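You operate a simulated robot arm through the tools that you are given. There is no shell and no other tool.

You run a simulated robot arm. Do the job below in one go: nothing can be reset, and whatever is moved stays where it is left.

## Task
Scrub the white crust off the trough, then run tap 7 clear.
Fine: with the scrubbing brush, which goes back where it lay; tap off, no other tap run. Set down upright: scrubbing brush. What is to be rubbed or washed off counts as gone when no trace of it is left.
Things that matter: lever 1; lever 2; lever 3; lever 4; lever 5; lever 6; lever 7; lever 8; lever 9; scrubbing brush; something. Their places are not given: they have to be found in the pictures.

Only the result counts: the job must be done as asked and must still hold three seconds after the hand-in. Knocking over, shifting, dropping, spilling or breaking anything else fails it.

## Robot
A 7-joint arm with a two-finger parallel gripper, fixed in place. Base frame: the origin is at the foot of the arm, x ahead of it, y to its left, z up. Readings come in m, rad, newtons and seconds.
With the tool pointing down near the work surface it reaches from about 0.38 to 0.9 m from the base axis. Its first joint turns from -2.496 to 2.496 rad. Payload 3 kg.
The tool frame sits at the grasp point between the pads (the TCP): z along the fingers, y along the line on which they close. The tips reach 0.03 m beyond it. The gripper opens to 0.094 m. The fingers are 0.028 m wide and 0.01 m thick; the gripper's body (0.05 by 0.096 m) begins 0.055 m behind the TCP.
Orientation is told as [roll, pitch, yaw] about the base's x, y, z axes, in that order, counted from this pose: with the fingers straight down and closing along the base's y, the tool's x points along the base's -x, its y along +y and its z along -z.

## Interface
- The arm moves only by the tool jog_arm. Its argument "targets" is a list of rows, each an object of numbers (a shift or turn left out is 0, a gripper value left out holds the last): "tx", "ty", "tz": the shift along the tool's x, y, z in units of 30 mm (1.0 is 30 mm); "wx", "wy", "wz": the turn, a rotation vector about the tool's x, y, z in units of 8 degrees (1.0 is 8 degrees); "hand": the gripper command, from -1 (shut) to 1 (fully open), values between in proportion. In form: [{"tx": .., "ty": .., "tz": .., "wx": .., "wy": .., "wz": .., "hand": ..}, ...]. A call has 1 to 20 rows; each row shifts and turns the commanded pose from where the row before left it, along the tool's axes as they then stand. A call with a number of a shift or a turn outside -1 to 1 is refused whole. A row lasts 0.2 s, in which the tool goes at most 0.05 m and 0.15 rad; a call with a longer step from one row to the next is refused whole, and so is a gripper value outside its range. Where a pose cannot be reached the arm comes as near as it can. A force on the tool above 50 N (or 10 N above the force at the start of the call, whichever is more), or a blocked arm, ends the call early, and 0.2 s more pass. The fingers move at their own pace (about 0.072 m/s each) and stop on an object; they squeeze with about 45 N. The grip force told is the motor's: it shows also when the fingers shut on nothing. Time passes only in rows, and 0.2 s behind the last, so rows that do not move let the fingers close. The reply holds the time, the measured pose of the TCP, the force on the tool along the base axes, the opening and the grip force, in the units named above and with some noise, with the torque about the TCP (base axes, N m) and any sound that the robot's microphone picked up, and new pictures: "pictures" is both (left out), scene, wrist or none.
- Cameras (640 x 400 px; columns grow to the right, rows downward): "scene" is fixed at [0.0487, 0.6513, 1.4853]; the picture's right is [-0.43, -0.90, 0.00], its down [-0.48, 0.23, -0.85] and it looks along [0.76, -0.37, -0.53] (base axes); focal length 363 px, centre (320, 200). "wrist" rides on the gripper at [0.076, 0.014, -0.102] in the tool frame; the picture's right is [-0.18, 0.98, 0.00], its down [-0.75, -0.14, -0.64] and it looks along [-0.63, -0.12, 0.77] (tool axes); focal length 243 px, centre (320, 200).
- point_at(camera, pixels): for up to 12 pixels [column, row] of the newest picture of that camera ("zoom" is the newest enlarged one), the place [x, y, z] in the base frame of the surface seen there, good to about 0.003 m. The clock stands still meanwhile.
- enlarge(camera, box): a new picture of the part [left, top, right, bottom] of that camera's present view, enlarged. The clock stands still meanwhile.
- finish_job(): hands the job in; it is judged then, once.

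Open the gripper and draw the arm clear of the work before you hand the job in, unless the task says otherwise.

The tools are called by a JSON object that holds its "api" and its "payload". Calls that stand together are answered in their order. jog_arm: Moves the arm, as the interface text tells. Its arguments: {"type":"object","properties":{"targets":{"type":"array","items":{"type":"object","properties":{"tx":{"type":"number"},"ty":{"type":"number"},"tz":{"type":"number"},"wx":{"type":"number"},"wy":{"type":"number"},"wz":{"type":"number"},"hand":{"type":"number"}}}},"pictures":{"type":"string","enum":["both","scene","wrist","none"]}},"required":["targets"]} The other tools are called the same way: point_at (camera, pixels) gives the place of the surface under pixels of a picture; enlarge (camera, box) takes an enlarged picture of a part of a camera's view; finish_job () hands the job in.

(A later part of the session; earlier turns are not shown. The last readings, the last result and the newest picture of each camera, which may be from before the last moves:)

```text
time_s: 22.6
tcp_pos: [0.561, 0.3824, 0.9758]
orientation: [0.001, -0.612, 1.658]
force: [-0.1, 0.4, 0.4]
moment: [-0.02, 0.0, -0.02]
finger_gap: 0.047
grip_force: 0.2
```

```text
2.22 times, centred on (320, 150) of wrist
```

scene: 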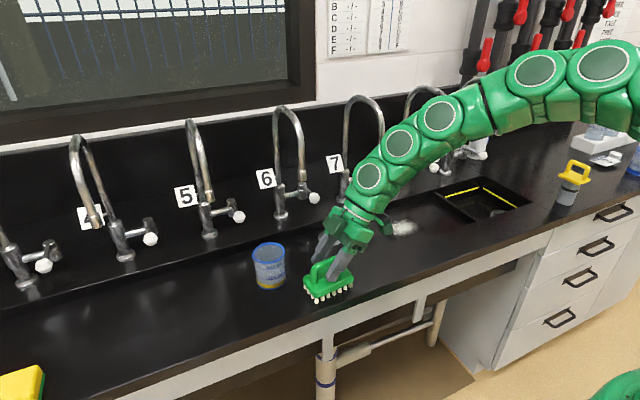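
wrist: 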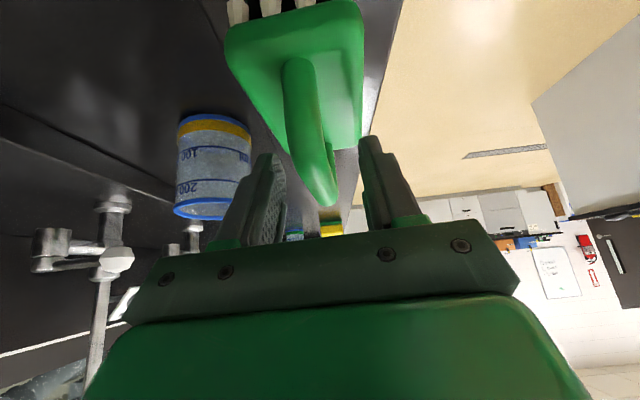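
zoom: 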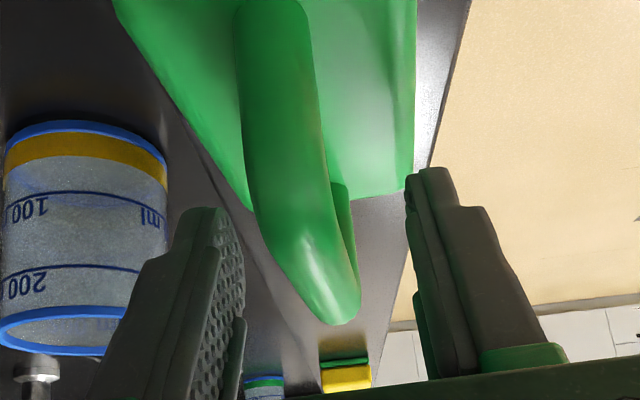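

Well aligned, no contact. I shift 1.5 mm toward the right finger to centre it, then close.

{"api": "jog_arm", "payload": {"targets": [{"ty": 0.04}, {}, {"hand": -1}, {"hand": -1}, {"hand": -1}, {"hand": -1}, {"hand": -1}], "pictures": "both"}}

{"api": "enlarge", "payload": {"camera": "scene", "box": [295, 245, 365, 305]}}

```text
time_s: 24.2
tcp_pos: [0.5608, 0.3829, 0.9768]
orientation: [0.001, -0.61, 1.657]
force: [0.3, 0.0, -0.1]
moment: [0.02, 0.0, -0.03]
finger_gap: 0.0179
grip_force: 45.6
```

scene: 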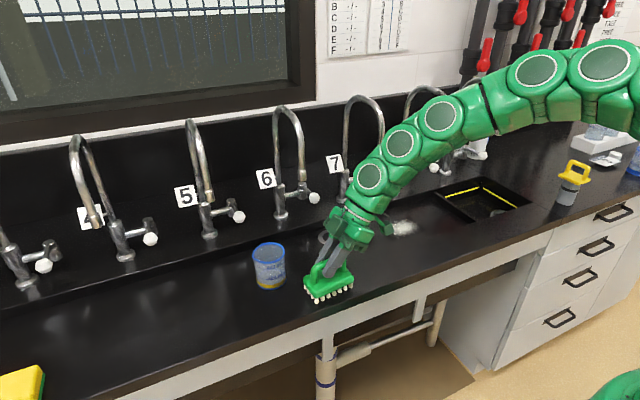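
wrist: 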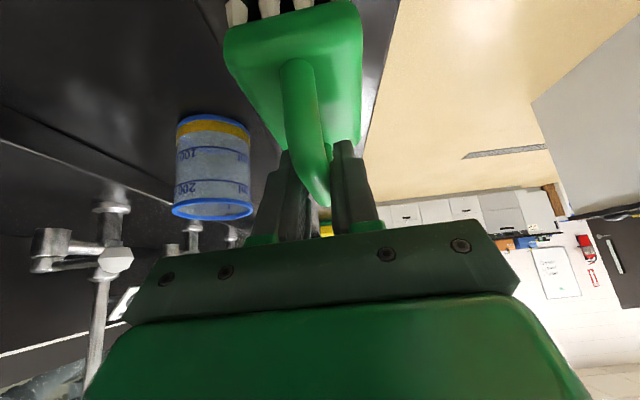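

```text
6.67 times, centred on (330, 275) of scene
```

zoom: 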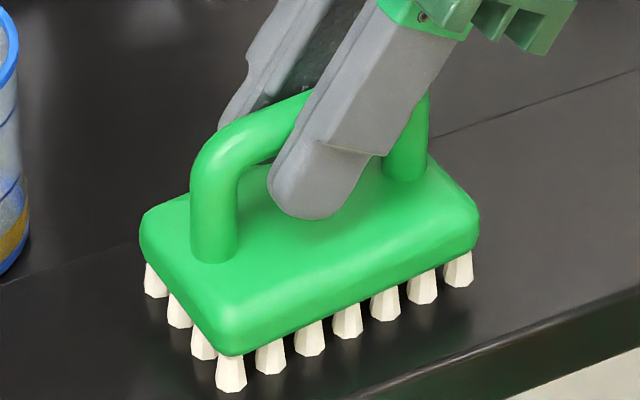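

A clean grip this time: 45 N, gap 17.9 mm, no side forces. I lift straight up 50 mm (tx -0.574, tz -0.819 per 30 mm) and check.

{"api": "jog_arm", "payload": {"targets": [{"tx": -0.19, "tz": -0.273}, {"tx": -0.19, "tz": -0.273}, {"tx": -0.287, "tz": -0.41}, {"tx": -0.287, "tz": -0.41}, {}, {}], "pictures": "both"}}

{"api": "enlarge", "payload": {"camera": "scene", "box": [290, 205, 390, 305]}}

```text
time_s: 25.6
tcp_pos: [0.5599, 0.3824, 1.0266]
orientation: [0.001, -0.611, 1.657]
force: [0.5, -0.2, -0.5]
moment: [-0.01, -0.03, 0.02]
finger_gap: 0.0178
grip_force: 44.9
```

scene: 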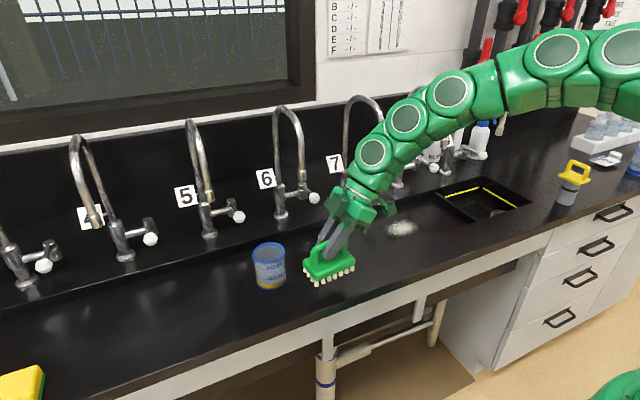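
wrist: 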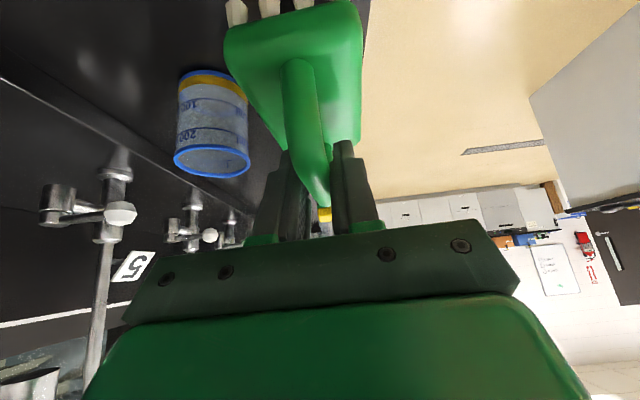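

```text
4.00 times, centred on (340, 255) of scene
```

zoom: 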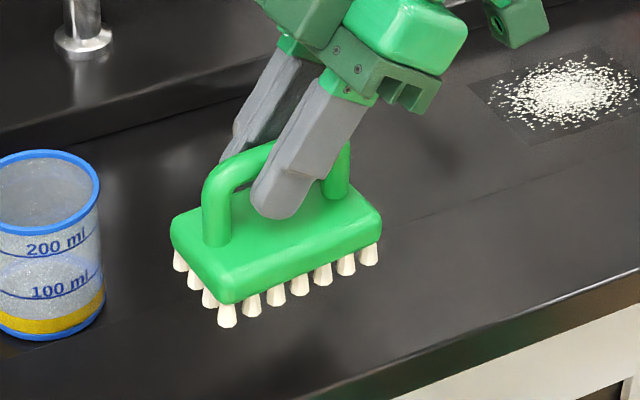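

The brush hangs level and firm. Now I turn about the vertical by -95° (in tool axes wx 0.568, wz 0.8105 per row) so the brush's long side lies along x and the wrist leans back toward the robot.

{"api": "jog_arm", "payload": {"targets": [{"wx": 0.568, "wz": 0.8105, "tx": -0.1, "tz": -0.14}, {"wx": 0.568, "wz": 0.8105, "tx": -0.1, "tz": -0.14}, {"wx": 0.568, "wz": 0.8105, "tx": -0.1, "tz": -0.14}, {"wx": 0.568, "wz": 0.8105, "tx": -0.1, "tz": -0.14}, {"wx": 0.568, "wz": 0.8105}, {"wx": 0.568, "wz": 0.8105}, {"wx": 0.568, "wz": 0.8105}, {"wx": 0.568, "wz": 0.8105}, {"wx": 0.568, "wz": 0.8105}, {"wx": 0.568, "wz": 0.8105}, {"wx": 0.568, "wz": 0.8105}, {"wx": 0.568, "wz": 0.8105}, {}], "pictures": "both"}}

```text
time_s: 28.4
tcp_pos: [0.5582, 0.3834, 1.0472]
orientation: [0.002, -0.609, 0.001]
force: [0.4, -0.3, -0.8]
moment: [-0.01, 0.0, -0.01]
finger_gap: 0.018
grip_force: 45.7
```

scene: 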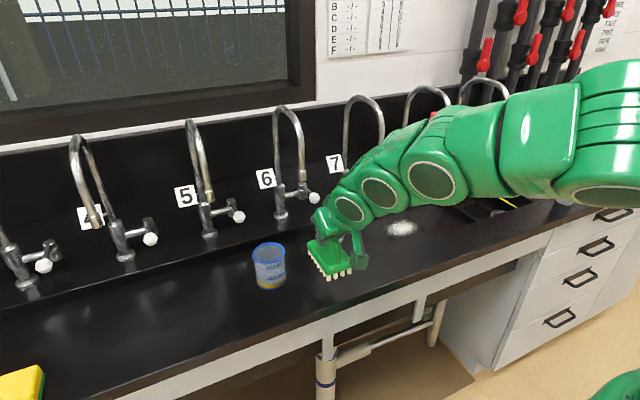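
wrist: 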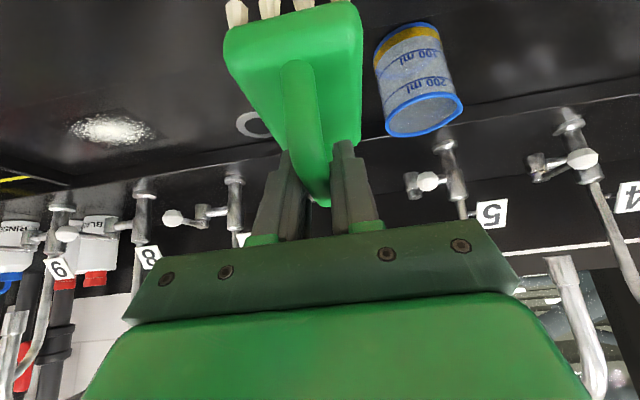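

Turned; brush held level. Next I go sideways to y = 0.081, still in front of the spouts.

{"api": "jog_arm", "payload": {"targets": [{"ty": -0.9164}, {"ty": -0.9164}, {"ty": -0.9164}, {"ty": -0.9164}, {"ty": -0.9164}, {"ty": -0.9164}, {"ty": -0.9164}, {"ty": -0.9164}, {"ty": -0.9164}, {"ty": -0.9164}, {"ty": -0.9164}, {}], "pictures": "both"}}

```text
time_s: 31.0
tcp_pos: [0.5601, 0.0806, 1.0458]
orientation: [-0.002, -0.609, 0.001]
force: [-0.3, -0.7, -0.2]
moment: [-0.01, 0.01, -0.02]
finger_gap: 0.0178
grip_force: 45.0
```

scene: 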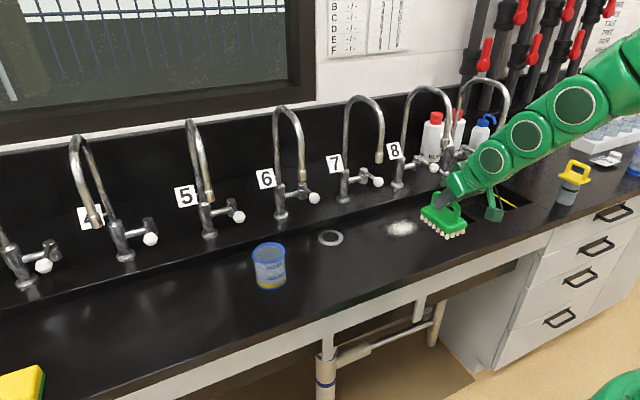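
wrist: 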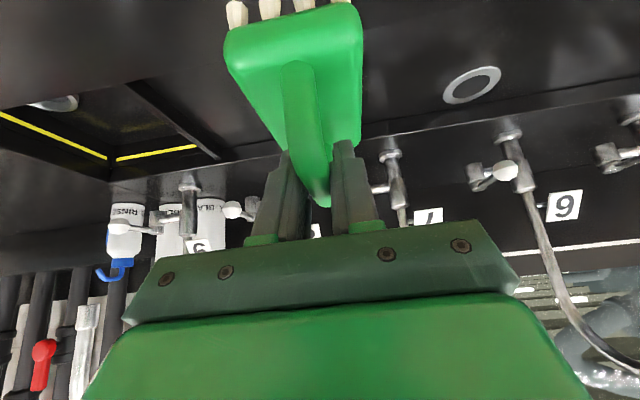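

Now I carry the brush forward and down to (0.697, 0.081, 0.98), bristles still about 3 cm above the trough floor.

{"api": "jog_arm", "payload": {"targets": [{"tx": -0.4133, "tz": 0.736}, {"tx": -0.4133, "tz": 0.736}, {"tx": -0.4133, "tz": 0.736}, {"tx": -0.4133, "tz": 0.736}, {"tx": -0.4133, "tz": 0.736}, {"tx": -0.4133, "tz": 0.736}, {}], "pictures": "both"}}

{"api": "enlarge", "payload": {"camera": "scene", "box": [340, 120, 480, 250]}}

```text
time_s: 32.6
tcp_pos: [0.6974, 0.0803, 0.9803]
orientation: [-0.001, -0.608, 0.001]
force: [-0.6, -0.6, -1.4]
moment: [-0.01, 0.02, 0.01]
finger_gap: 0.0179
grip_force: 45.4
```

scene: 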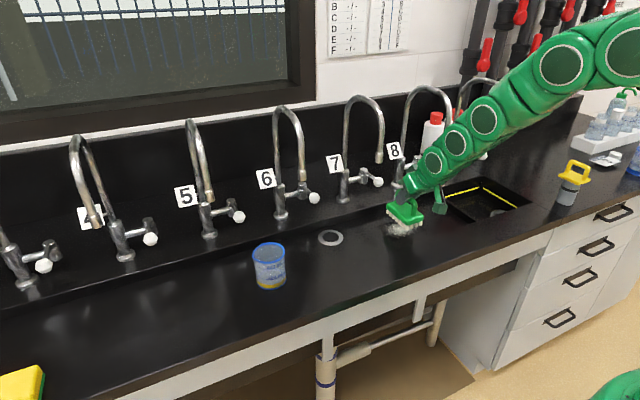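
wrist: 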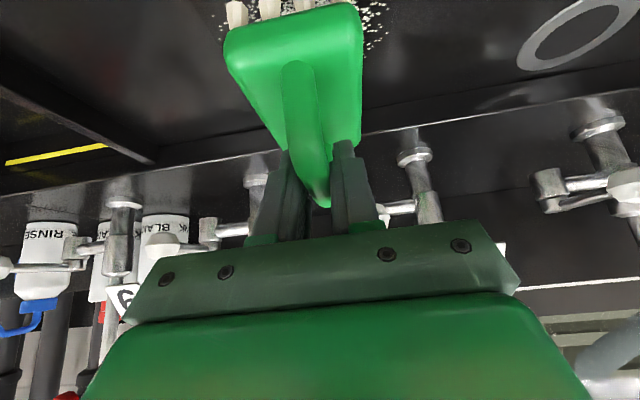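

```text
3.08 times, centred on (410, 185) of scene
```

zoom: 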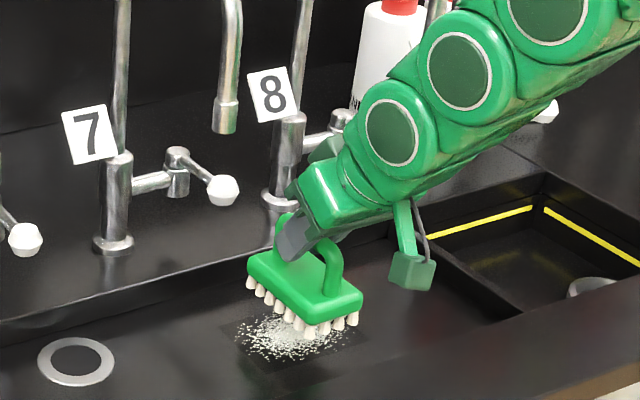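

The brush hovers over the crust with good clearance to both spouts. I lower it straight down about 30 mm, then a few more mm gently until I feel contact.

{"api": "jog_arm", "payload": {"targets": [{"tx": 0.287, "tz": 0.41}, {"tx": 0.191, "tz": 0.273}, {"tx": 0.096, "tz": 0.137}, {"tx": 0.038, "tz": 0.055}, {"tx": 0.038, "tz": 0.055}, {}], "pictures": "scene"}}

{"api": "enlarge", "payload": {"camera": "scene", "box": [340, 160, 480, 250]}}

```text
time_s: 34.0
tcp_pos: [0.6972, 0.0802, 0.9472]
orientation: [-0.001, -0.611, 0.003]
force: [-0.3, 0.7, -0.3]
moment: [0.03, -0.01, 0.0]
finger_gap: 0.0179
grip_force: 45.2
```

scene: 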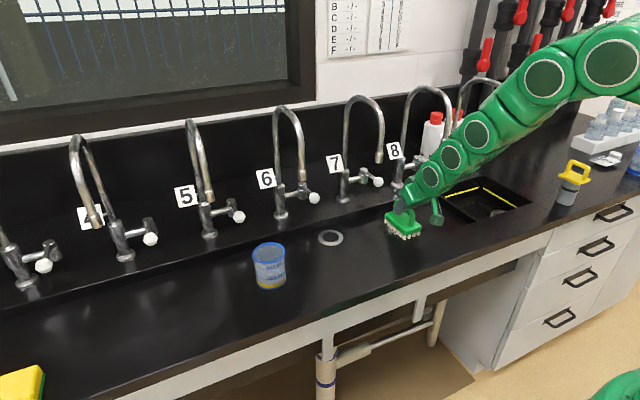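

```text
4.44 times, centred on (410, 205) of scene
```

zoom: 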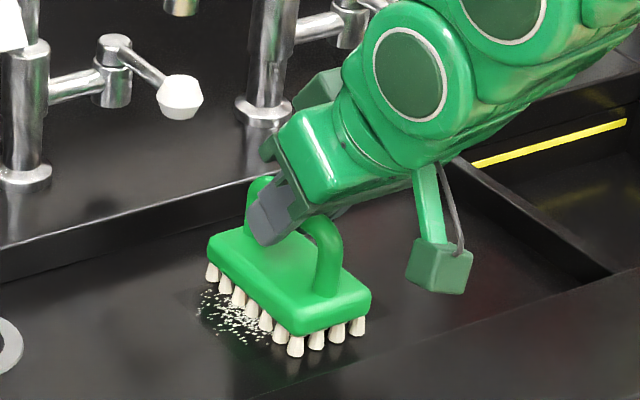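

Nearly on the floor, no contact force yet. I go down another 3 mm in 1 mm steps.

{"api": "jog_arm", "payload": {"targets": [{"tx": 0.0191, "tz": 0.0273}, {"tx": 0.0191, "tz": 0.0273}, {"tx": 0.0191, "tz": 0.0273}, {}], "pictures": "none"}}

```text
time_s: 35.0
tcp_pos: [0.6976, 0.0813, 0.9467]
orientation: [-0.001, -0.615, 0.001]
force: [0.5, -5.9, 25.4]
moment: [-0.04, 0.13, -0.01]
finger_gap: 0.0178
grip_force: 44.6
```

Contact: 25 N, a bit firm. I back off 1 mm and start scrubbing with sideways strokes between y≈0.04 and y≈0.125.

{"api": "jog_arm", "payload": {"targets": [{"tx": -0.0191, "tz": -0.0273}, {"ty": 0.4}, {"ty": 0.4}, {"ty": 0.4}, {"ty": 0.25}, {"ty": -0.4}, {"ty": -0.4}, {"ty": -0.4}, {"ty": -0.4}, {"ty": -0.4}, {"ty": -0.4}, {"ty": -0.4}, {}], "pictures": "both"}}

{"api": "enlarge", "payload": {"camera": "scene", "box": [340, 160, 480, 250]}}

```text
time_s: 37.8
tcp_pos: [0.6972, 0.0406, 0.945]
orientation: [0.0, -0.609, 0.002]
force: [-0.1, -0.3, -1.3]
moment: [0.03, 0.0, 0.01]
finger_gap: 0.0179
grip_force: 44.8
```

scene: 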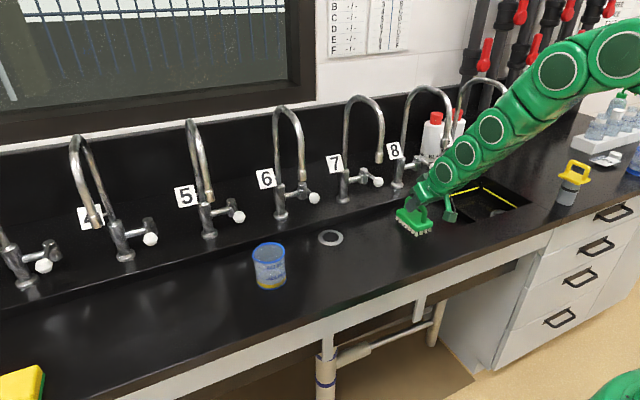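
wrist: 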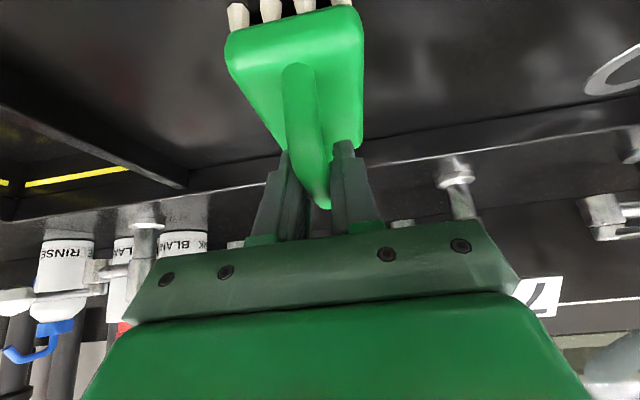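

```text
4.44 times, centred on (410, 205) of scene
```

zoom: 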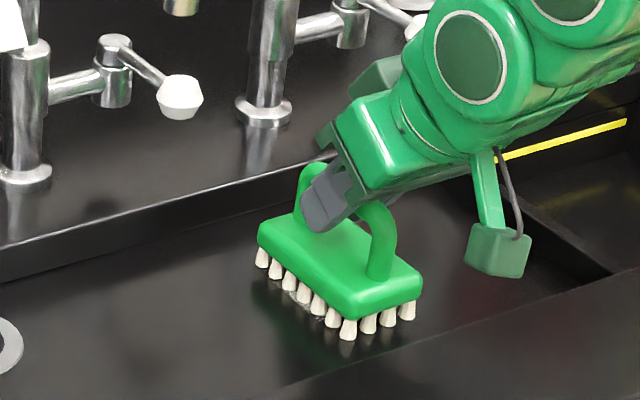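

The visible part of the patch looks clean after two strokes. Contact force has gone to about zero, so I press 2 mm lower and stroke back across to cover everything again, with a small x offset.

{"api": "jog_arm", "payload": {"targets": [{"tx": 0.0382, "tz": 0.0546}, {"ty": 0.4}, {"ty": 0.4}, {"ty": 0.4}, {"ty": 0.4}, {"ty": 0.4}, {"ty": 0.4}, {"ty": 0.4}, {}], "pictures": "scene"}}

{"api": "enlarge", "payload": {"camera": "scene", "box": [340, 160, 480, 250]}}

```text
time_s: 39.8
tcp_pos: [0.6973, 0.1238, 0.9448]
orientation: [0.0, -0.611, 0.002]
force: [3.1, -7.4, 25.1]
moment: [0.01, 0.21, 0.07]
finger_gap: 0.0179
grip_force: 44.7
```

scene: 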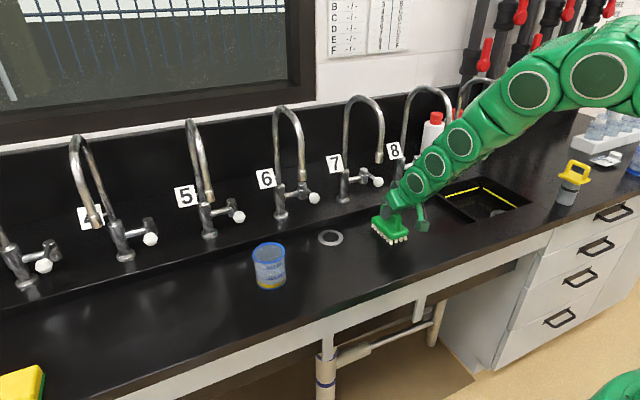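

```text
4.44 times, centred on (410, 205) of scene
```

zoom: 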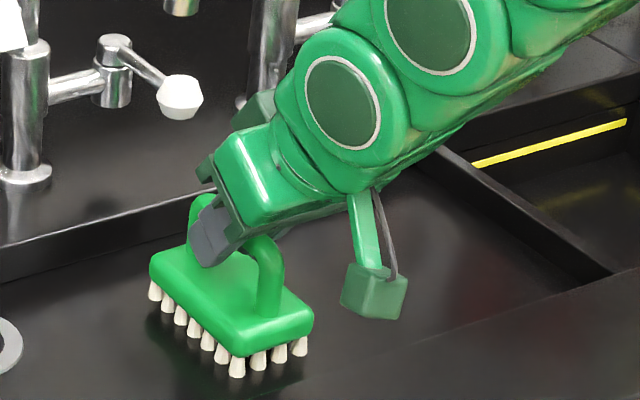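

Clean so far, force 25 N. For thoroughness I run two more strokes offset by ±8 mm in x, easing off slightly.

{"api": "jog_arm", "payload": {"targets": [{"tx": -0.0134, "tz": -0.0191}, {"tx": -0.218, "tz": 0.153}, {"ty": -0.42}, {"ty": -0.42}, {"ty": -0.42}, {"ty": -0.42}, {"ty": -0.42}, {"ty": -0.42}, {"ty": -0.42}, {"tx": 0.218, "tz": -0.153}, {"tx": 0.218, "tz": -0.153}, {"ty": 0.42}, {"ty": 0.42}, {"ty": 0.42}, {"ty": 0.42}, {"ty": 0.42}, {"ty": 0.42}, {"ty": 0.42}, {"tx": -0.218, "tz": 0.153}, {}], "pictures": "scene"}}

{"api": "enlarge", "payload": {"camera": "scene", "box": [340, 160, 480, 250]}}

```text
time_s: 44.0
tcp_pos: [0.6971, 0.1257, 0.9432]
orientation: [-0.001, -0.609, 0.003]
force: [-0.3, 0.0, -1.0]
moment: [-0.02, 0.02, 0.01]
finger_gap: 0.0176
grip_force: 44.7
```

scene: 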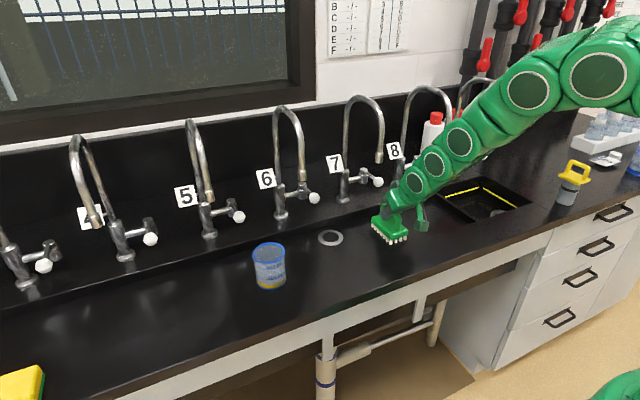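

```text
4.44 times, centred on (410, 205) of scene
```

zoom: 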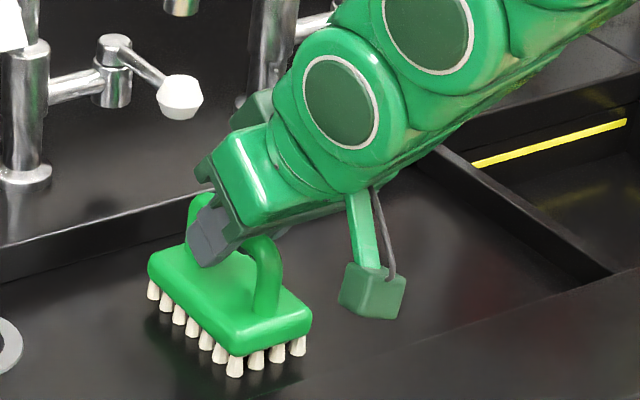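

No crust is visible; the brush has slid up about 3–4 mm in the grip, so contact is light now. I lift, move back to y≈0.08 and draw toward the robot to inspect the whole patch.

{"api": "jog_arm", "payload": {"targets": [{"tx": -0.287, "tz": -0.41}, {"ty": -0.75}, {"ty": -0.75}, {"tx": -0.574, "tz": -0.819}, {"tx": -0.574, "tz": -0.819}, {"tx": 0.6, "tz": -0.42}, {"tx": 0.8, "tz": -0.56}, {"tx": 0.8, "tz": -0.56}, {"tx": 0.8, "tz": -0.56}, {"tx": 0.8, "tz": -0.56}, {}], "pictures": "both"}}

{"api": "enlarge", "payload": {"camera": "scene", "box": [360, 195, 450, 255]}}

```text
time_s: 46.4
tcp_pos: [0.5577, 0.0791, 1.0193]
orientation: [-0.001, -0.608, 0.001]
force: [0.2, -0.8, -1.0]
moment: [0.0, 0.03, 0.03]
finger_gap: 0.0178
grip_force: 45.0
```

scene: 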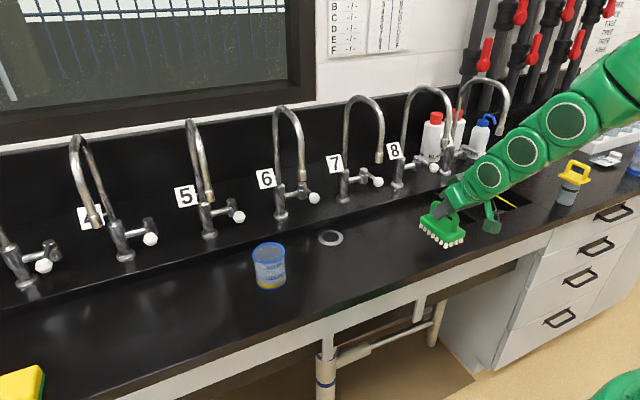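
wrist: 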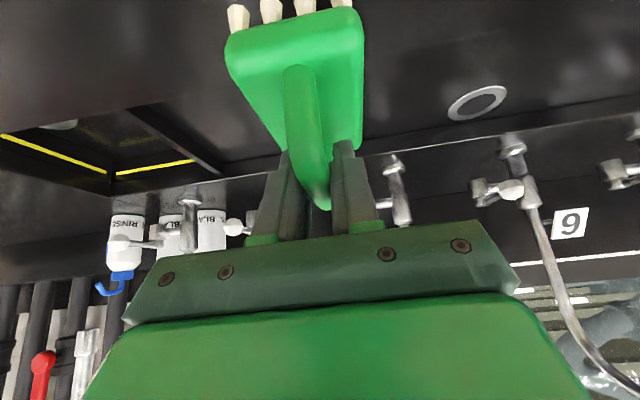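

```text
6.67 times, centred on (405, 225) of scene
```

zoom: 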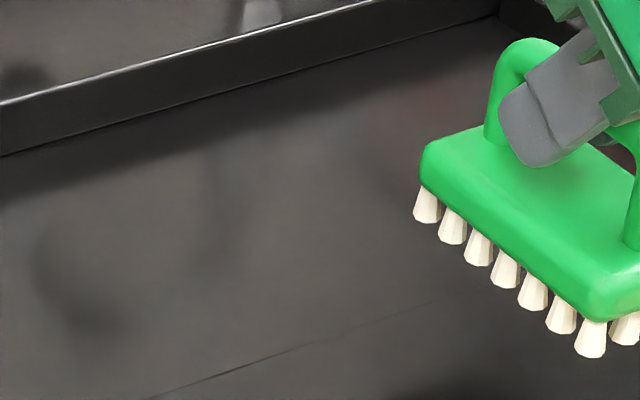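

The trough looks clean where visible; the right corner is still hidden behind the brush. I carry the brush back to y≈0.384, rising a little on the way.

{"api": "jog_arm", "payload": {"targets": [{"ty": 0.9245, "tx": -0.045, "tz": -0.0645}, {"ty": 0.9245, "tx": -0.045, "tz": -0.0645}, {"ty": 0.9245, "tx": -0.045, "tz": -0.0645}, {"ty": 0.9245, "tx": -0.045, "tz": -0.0645}, {"ty": 0.9245, "tx": -0.045, "tz": -0.0645}, {"ty": 0.9245, "tx": -0.045, "tz": -0.0645}, {"ty": 0.9245, "tx": -0.045, "tz": -0.0645}, {"ty": 0.9245, "tx": -0.045, "tz": -0.0645}, {"ty": 0.9245, "tx": -0.045, "tz": -0.0645}, {"ty": 0.9245, "tx": -0.045, "tz": -0.0645}, {"ty": 0.9245, "tx": -0.045, "tz": -0.0645}, {}], "pictures": "both"}}

{"api": "enlarge", "payload": {"camera": "scene", "box": [370, 200, 450, 250]}}

```text
time_s: 49.0
tcp_pos: [0.5558, 0.385, 1.0447]
orientation: [0.0, -0.61, 0.001]
force: [0.2, 1.1, 0.5]
moment: [0.02, 0.0, 0.0]
finger_gap: 0.0181
grip_force: 45.0
```

scene: 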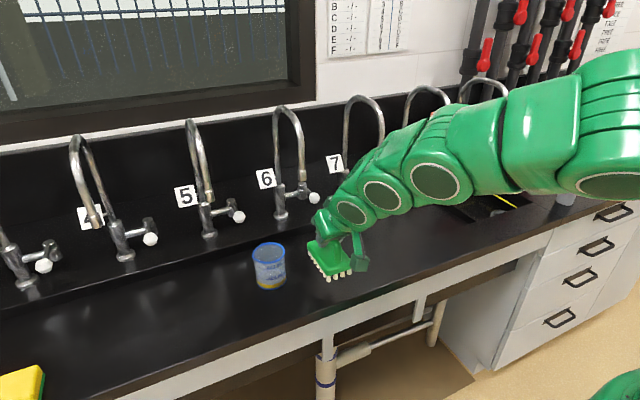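
wrist: 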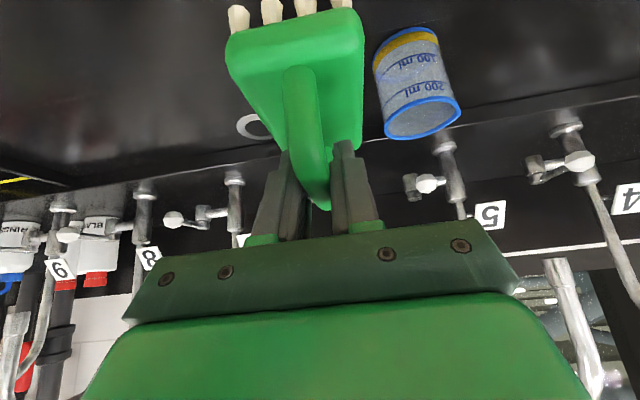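

```text
8.00 times, centred on (410, 225) of scene
```

zoom: 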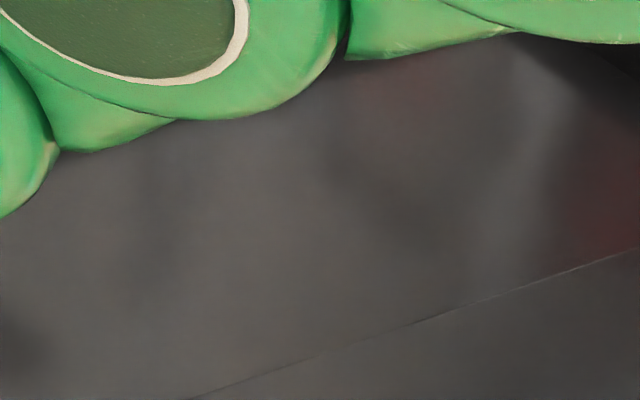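

The whole patch is clean. Now I turn the brush back +94° about the vertical so it gets its original heading (about 4°).

{"api": "jog_arm", "payload": {"targets": [{"wx": -0.5627, "wz": -0.8029}, {"wx": -0.5627, "wz": -0.8029}, {"wx": -0.5627, "wz": -0.8029}, {"wx": -0.5627, "wz": -0.8029}, {"wx": -0.5627, "wz": -0.8029}, {"wx": -0.5627, "wz": -0.8029}, {"wx": -0.5627, "wz": -0.8029}, {"wx": -0.5627, "wz": -0.8029}, {"wx": -0.5627, "wz": -0.8029}, {"wx": -0.5627, "wz": -0.8029}, {"wx": -0.5627, "wz": -0.8029}, {"wx": -0.5627, "wz": -0.8029}, {}], "pictures": "both"}}

```text
time_s: 51.8
tcp_pos: [0.5578, 0.3856, 1.0451]
orientation: [0.001, -0.611, 1.644]
force: [-0.4, -1.0, -1.5]
moment: [-0.01, 0.0, 0.04]
finger_gap: 0.018
grip_force: 45.5
```

scene: 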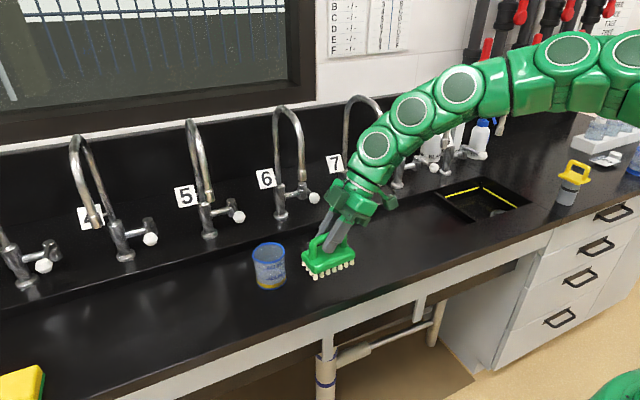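
wrist: 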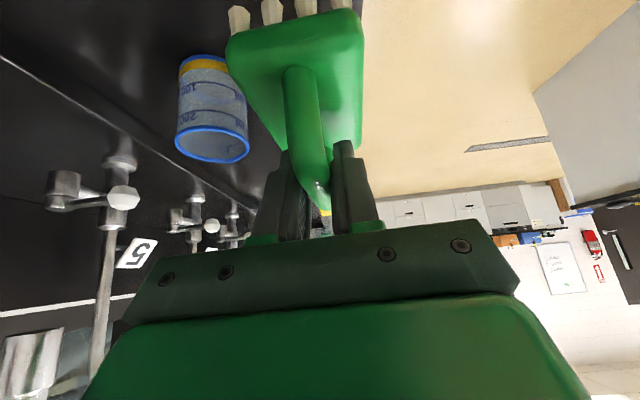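

Yaw is 94.2°. I lower to hover about 1 cm over the counter at the original spot, TCP target (0.5643, 0.384, 0.985).

{"api": "jog_arm", "payload": {"targets": [{"tx": 0.401, "ty": -0.071, "tz": 0.532}, {"tx": 0.401, "ty": -0.071, "tz": 0.532}, {"tx": 0.401, "ty": -0.071, "tz": 0.532}, {}], "pictures": "scene"}}

{"api": "enlarge", "payload": {"camera": "scene", "box": [295, 245, 365, 305]}}

```text
time_s: 52.8
tcp_pos: [0.5636, 0.3829, 0.9854]
orientation: [0.002, -0.609, 1.642]
force: [0.1, -0.1, -1.0]
moment: [0.01, 0.03, 0.02]
finger_gap: 0.0176
grip_force: 44.7
```

scene: 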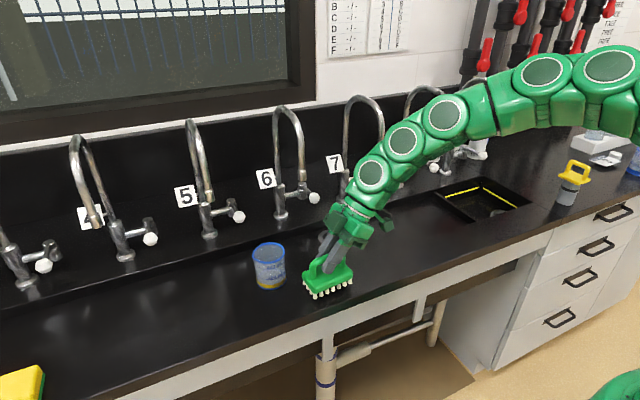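

```text
6.67 times, centred on (330, 275) of scene
```

zoom: 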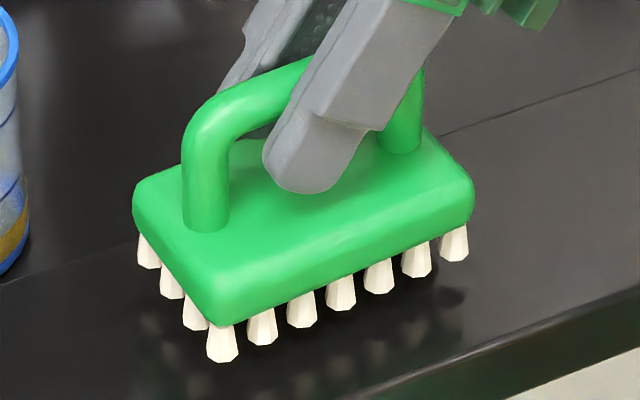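

Hovering exactly above: bristles at columns 222 and 453 match the original 222 and 452, about 23 px higher (≈ 9–10 mm). I lower straight down in small steps until light contact.

{"api": "jog_arm", "payload": {"targets": [{"tx": 0.0764, "tz": 0.109}, {"tx": 0.0573, "tz": 0.0819}, {"tx": 0.0191, "tz": 0.0273}, {"tx": 0.0191, "tz": 0.0273}, {}], "pictures": "scene"}}

{"api": "enlarge", "payload": {"camera": "scene", "box": [295, 245, 365, 305]}}

```text
time_s: 54.0
tcp_pos: [0.5626, 0.3823, 0.9754]
orientation: [0.0, -0.61, 1.641]
force: [0.6, -0.4, -1.4]
moment: [-0.01, 0.04, 0.0]
finger_gap: 0.0181
grip_force: 44.9
```

scene: 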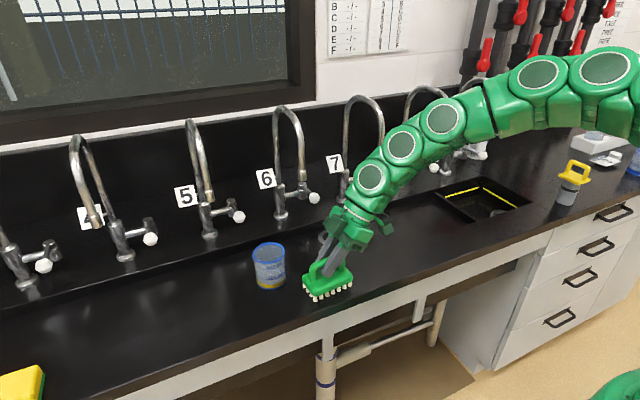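

```text
6.67 times, centred on (330, 275) of scene
```

zoom: 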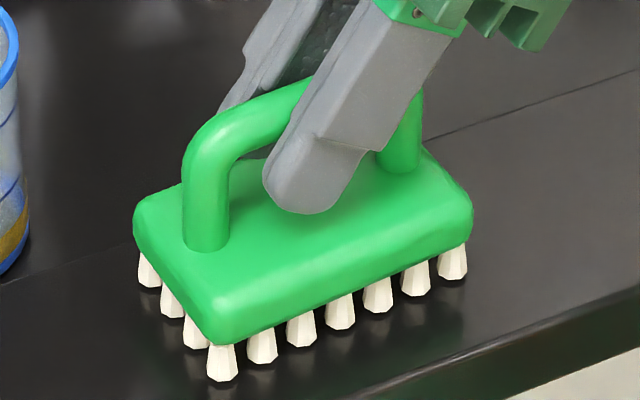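

Bristles at (222,378) and (452,278), about 1 mm short of the original (222,380)/(452,280). I lower two more 1 mm steps to feel contact.

{"api": "jog_arm", "payload": {"targets": [{"tx": 0.0191, "tz": 0.0273}, {"tx": 0.0191, "tz": 0.0273}, {}], "pictures": "none"}}

```text
time_s: 54.8
tcp_pos: [0.5632, 0.382, 0.9743]
orientation: [0.002, -0.612, 1.642]
force: [0.0, -0.8, -0.7]
moment: [0.03, 0.01, -0.03]
finger_gap: 0.018
grip_force: 44.9
```

{"api": "jog_arm", "payload": {"targets": [{"tx": 0.0191, "tz": 0.0273}, {}], "pictures": "none"}}

```text
time_s: 55.4
tcp_pos: [0.5643, 0.3807, 0.9733]
orientation: [-0.001, -0.611, 1.643]
force: [-1.5, -2.0, 12.7]
moment: [-0.17, -0.04, -0.01]
finger_gap: 0.018
grip_force: 44.8
```

Contact at 12.7 N, so the brush is on the counter. I ease off 0.8 mm, open the fingers and check that the brush stays put.

{"api": "jog_arm", "payload": {"targets": [{"tx": -0.0153, "tz": -0.0218}, {"hand": -0.3}, {"hand": 0.0}, {"hand": 0.0}, {"hand": 0.0}], "pictures": "both"}}

{"api": "enlarge", "payload": {"camera": "scene", "box": [295, 245, 365, 305]}}

```text
time_s: 56.6
tcp_pos: [0.564, 0.3811, 0.9737]
orientation: [0.001, -0.611, 1.642]
force: [0.0, -0.5, -0.3]
moment: [0.0, -0.03, 0.03]
finger_gap: 0.0471
grip_force: 0.2
```

scene: 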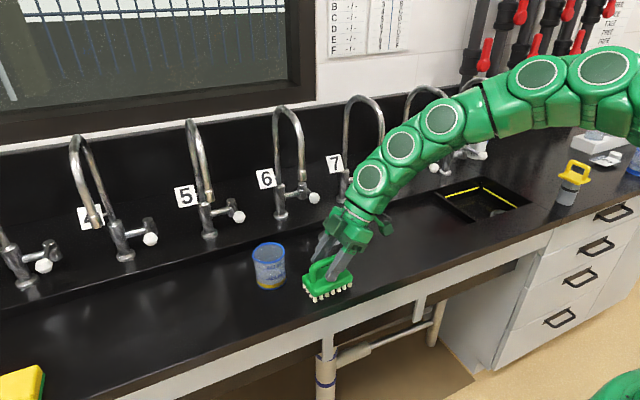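
wrist: 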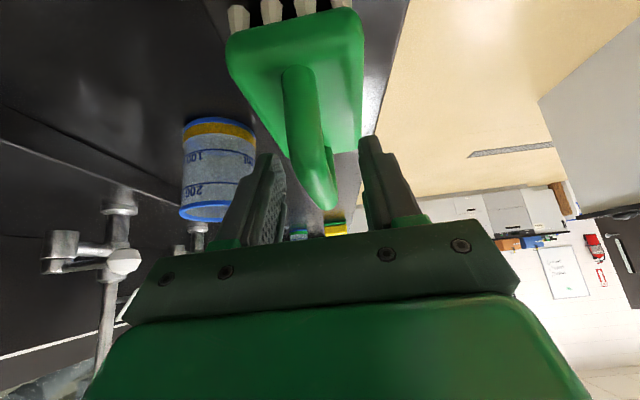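

```text
6.67 times, centred on (330, 275) of scene
```

zoom: 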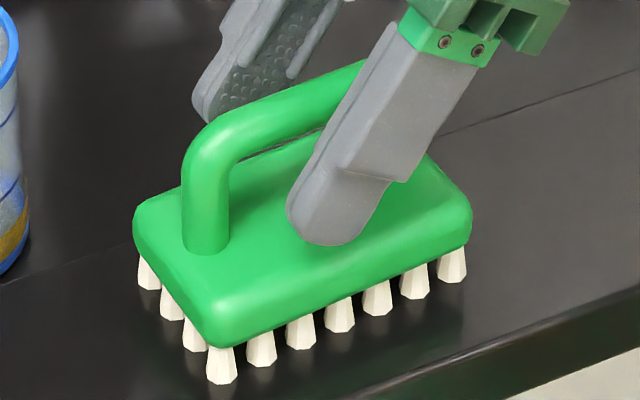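

The brush stands exactly where it lay (bristles at (222,381)/(452,279)). I back out along the tool axis 80 mm, then check the brush again.

{"api": "jog_arm", "payload": {"targets": [{"tz": -0.4}, {"tz": -0.7}, {"tz": -0.8}, {"tz": -0.8}, {"tx": -0.5, "tz": -0.7}, {"tx": -0.5, "tz": -0.7}, {}], "pictures": "scene"}}

{"api": "enlarge", "payload": {"camera": "scene", "box": [295, 245, 365, 305]}}

{"api": "enlarge", "payload": {"camera": "scene", "box": [330, 155, 394, 205]}}

```text
time_s: 58.2
tcp_pos: [0.5685, 0.3355, 1.0892]
orientation: [0.001, -0.611, 1.642]
force: [0.3, 0.1, 0.0]
moment: [-0.01, -0.02, 0.0]
finger_gap: 0.047
grip_force: 0.0
```

scene: 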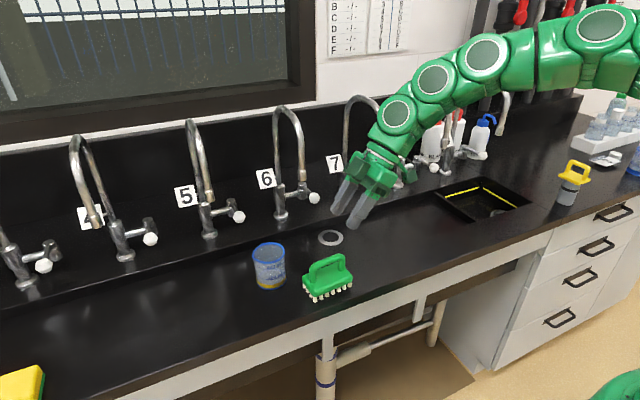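

```text
6.67 times, centred on (330, 275) of scene
```

zoom: 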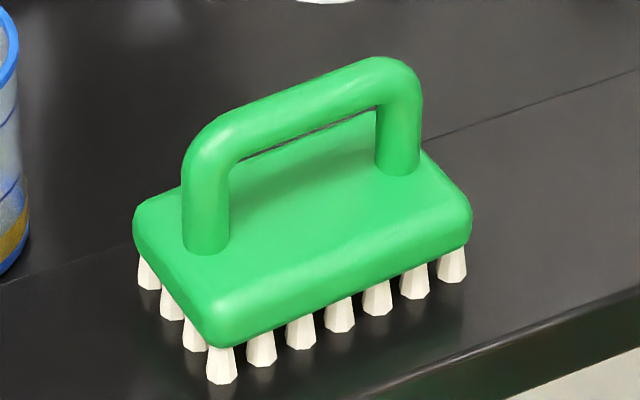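

```text
8.00 times, centred on (362, 180) of scene
```

zoom: 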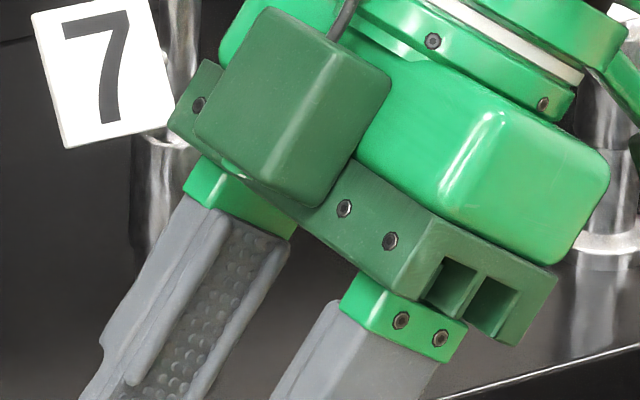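

The brush is back where it lay, upright. Now I turn the tool back to yaw 0 for the lever.

{"api": "jog_arm", "payload": {"targets": [{"wx": 0.5627, "wz": 0.8029}, {"wx": 0.5627, "wz": 0.8029}, {"wx": 0.5627, "wz": 0.8029}, {"wx": 0.5627, "wz": 0.8029}, {"wx": 0.5627, "wz": 0.8029}, {"wx": 0.5627, "wz": 0.8029}, {"wx": 0.5627, "wz": 0.8029}, {"wx": 0.5627, "wz": 0.8029}, {"wx": 0.5627, "wz": 0.8029}, {"wx": 0.5627, "wz": 0.8029}, {"wx": 0.5627, "wz": 0.8029}, {"wx": 0.5627, "wz": 0.8029}, {}], "pictures": "both"}}

{"api": "enlarge", "payload": {"camera": "wrist", "box": [0, 100, 320, 300]}}

```text
time_s: 61.0
tcp_pos: [0.567, 0.3363, 1.0906]
orientation: [0.0, -0.61, 0.0]
force: [-0.6, 0.0, 0.2]
moment: [0.0, -0.01, 0.0]
finger_gap: 0.0467
grip_force: 0.1
```

scene: 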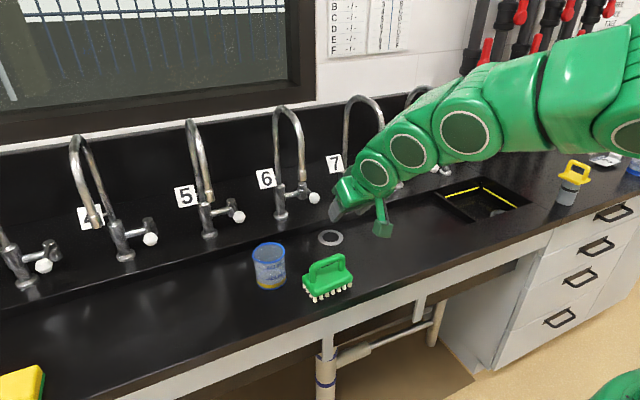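
wrist: 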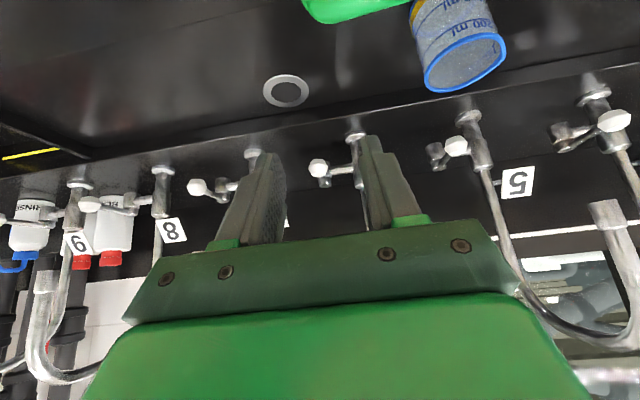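

```text
2.00 times, centred on (160, 200) of wrist
```

zoom: 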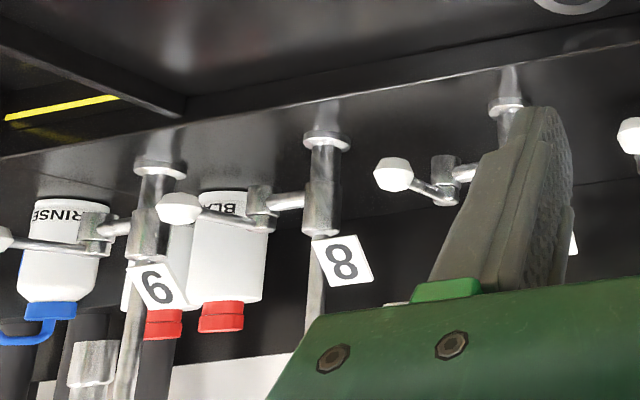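

The tool is at yaw 0 with lever 7 ahead to the left in the wrist view. I move to y≈0.112 in front of lever 7 and lean the tool back a further 30° (65° total) so the hand will pass under the spouts.

{"api": "jog_arm", "payload": {"targets": [{"ty": -0.935}, {"ty": -0.935}, {"ty": -0.935}, {"ty": -0.935}, {"ty": -0.935}, {"ty": -0.935}, {"ty": -0.935}, {"ty": -0.935}, {"wy": -0.9375}, {"wy": -0.9375}, {"wy": -0.9375}, {"wy": -0.9375}, {}], "pictures": "both"}}

{"api": "enlarge", "payload": {"camera": "scene", "box": [330, 140, 450, 240]}}

{"api": "enlarge", "payload": {"camera": "wrist", "box": [200, 60, 440, 240]}}

```text
time_s: 63.8
tcp_pos: [0.581, 0.1227, 1.1021]
orientation: [0.025, -0.978, -0.003]
force: [0.4, -0.9, -0.1]
moment: [0.0, 0.02, -0.02]
finger_gap: 0.0473
grip_force: 0.0
out of reach, approached as far as the arm can: row 11, 12
```

scene: 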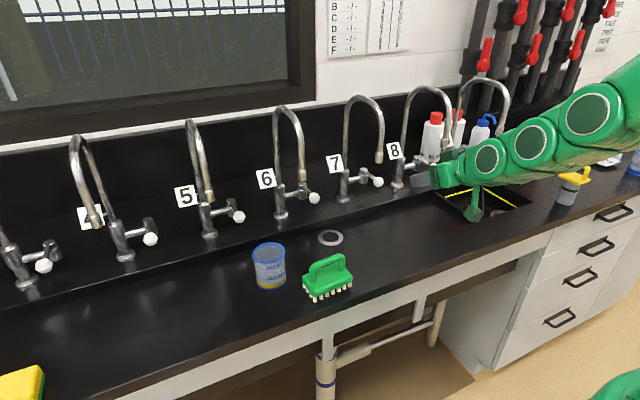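
wrist: 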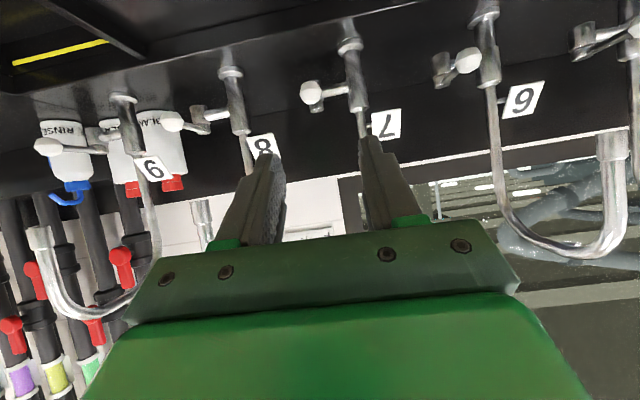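

```text
4.00 times, centred on (390, 190) of scene
```

zoom: 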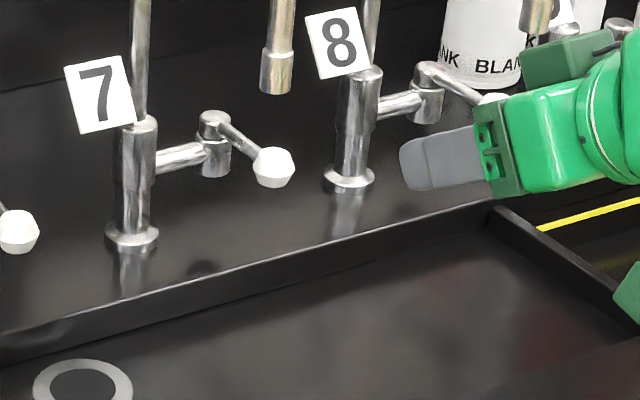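

```text
2.22 times, centred on (320, 150) of wrist
```

zoom: 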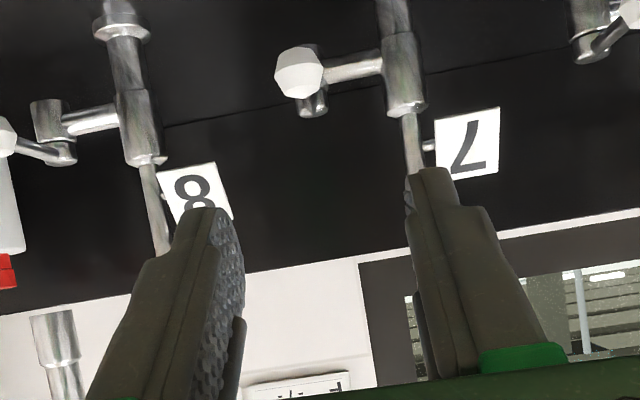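

The arm can't quite reach the full lean this close in, but it will further out. With a free view of lever 7, I measure its knob, rod and pivot exactly.

{"api": "enlarge", "payload": {"camera": "scene", "box": [330, 155, 394, 205]}}

{"api": "point_at", "payload": {"camera": "zoom", "pixels": [[414, 212], [490, 212], [452, 185], [452, 215], [452, 248], [430, 180], [475, 185], [400, 170], [380, 155], [335, 108], [335, 145], [333, 225]]}}

{"api": "point_at", "payload": {"camera": "wrist", "pixels": [[303, 92], [311, 92], [318, 92], [311, 84], [311, 101], [325, 92], [345, 88], [311, 107], [355, 70], [350, 30], [365, 125], [228, 72]]}}

```text
8.00 times, centred on (362, 180) of scene
```

zoom: 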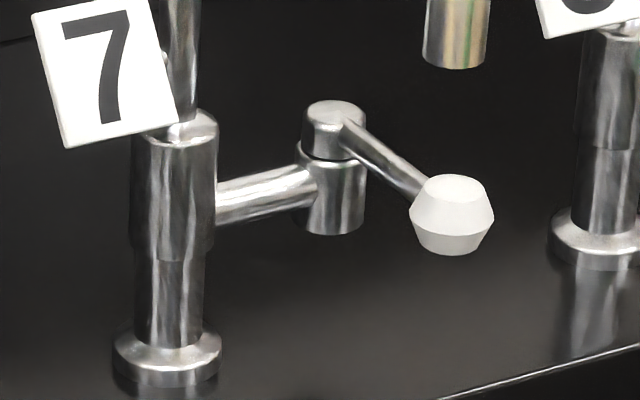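

```text
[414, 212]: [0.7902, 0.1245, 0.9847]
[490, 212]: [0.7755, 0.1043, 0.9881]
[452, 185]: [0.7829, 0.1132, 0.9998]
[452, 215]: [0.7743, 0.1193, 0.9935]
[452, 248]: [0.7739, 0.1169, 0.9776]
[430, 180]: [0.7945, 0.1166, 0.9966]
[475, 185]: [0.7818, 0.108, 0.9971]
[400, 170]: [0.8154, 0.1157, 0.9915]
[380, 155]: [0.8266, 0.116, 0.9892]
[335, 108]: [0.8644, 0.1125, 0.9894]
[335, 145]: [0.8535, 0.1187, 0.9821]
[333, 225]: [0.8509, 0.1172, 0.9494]
```

```text
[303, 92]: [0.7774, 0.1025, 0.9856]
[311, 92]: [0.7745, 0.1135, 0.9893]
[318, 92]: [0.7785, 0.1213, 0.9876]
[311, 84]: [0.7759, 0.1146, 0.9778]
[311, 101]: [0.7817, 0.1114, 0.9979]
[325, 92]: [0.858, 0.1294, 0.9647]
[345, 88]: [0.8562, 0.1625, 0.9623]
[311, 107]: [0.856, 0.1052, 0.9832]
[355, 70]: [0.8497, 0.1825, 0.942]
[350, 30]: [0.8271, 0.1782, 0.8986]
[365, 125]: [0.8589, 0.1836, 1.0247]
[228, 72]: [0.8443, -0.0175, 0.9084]
```

Knob 7: centre about (0.785, 0.1125, 0.988), ~24 mm across; pivot at about (0.862, 0.112). I move forward toward it, staying between the spouts, and check the pose reached.

{"api": "jog_arm", "payload": {"targets": [{"tx": -0.09, "tz": 0.785}, {"tx": -0.09, "tz": 0.785}, {"tx": -0.09, "tz": 0.785}, {"tx": -0.09, "tz": 0.785}, {}], "pictures": "both"}}

```text
time_s: 65.0
tcp_pos: [0.6665, 0.124, 1.0582]
orientation: [0.02, -0.979, -0.005]
force: [-0.2, 0.2, 0.1]
moment: [0.03, 0.03, -0.05]
finger_gap: 0.0469
grip_force: 0.1
```

scene: 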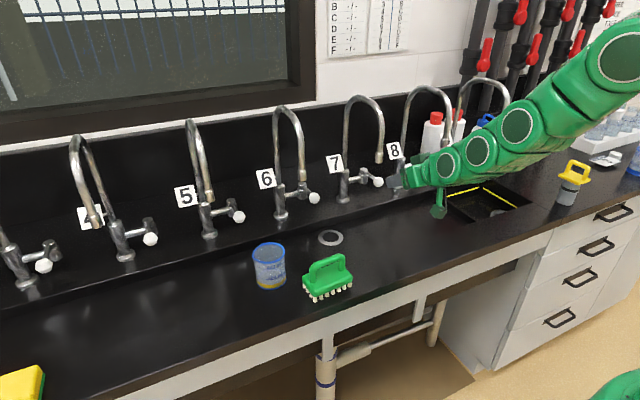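
wrist: 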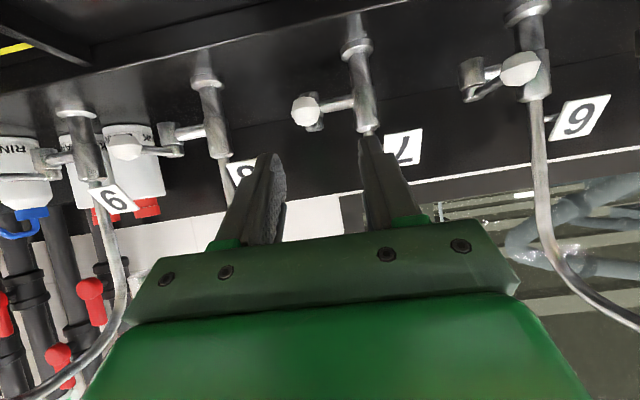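

Pose reached: (0.667, 0.124, 1.058), lean 56°. I try to lean 8° more here and see if it's reachable.

{"api": "jog_arm", "payload": {"targets": [{"wy": -0.5}, {"wy": -0.5}, {}], "pictures": "none"}}

```text
time_s: 65.8
tcp_pos: [0.6656, 0.1242, 1.0575]
orientation: [0.032, -1.12, -0.01]
force: [0.8, 0.6, -0.2]
moment: [0.01, -0.01, -0.02]
finger_gap: 0.0468
grip_force: 0.2
```

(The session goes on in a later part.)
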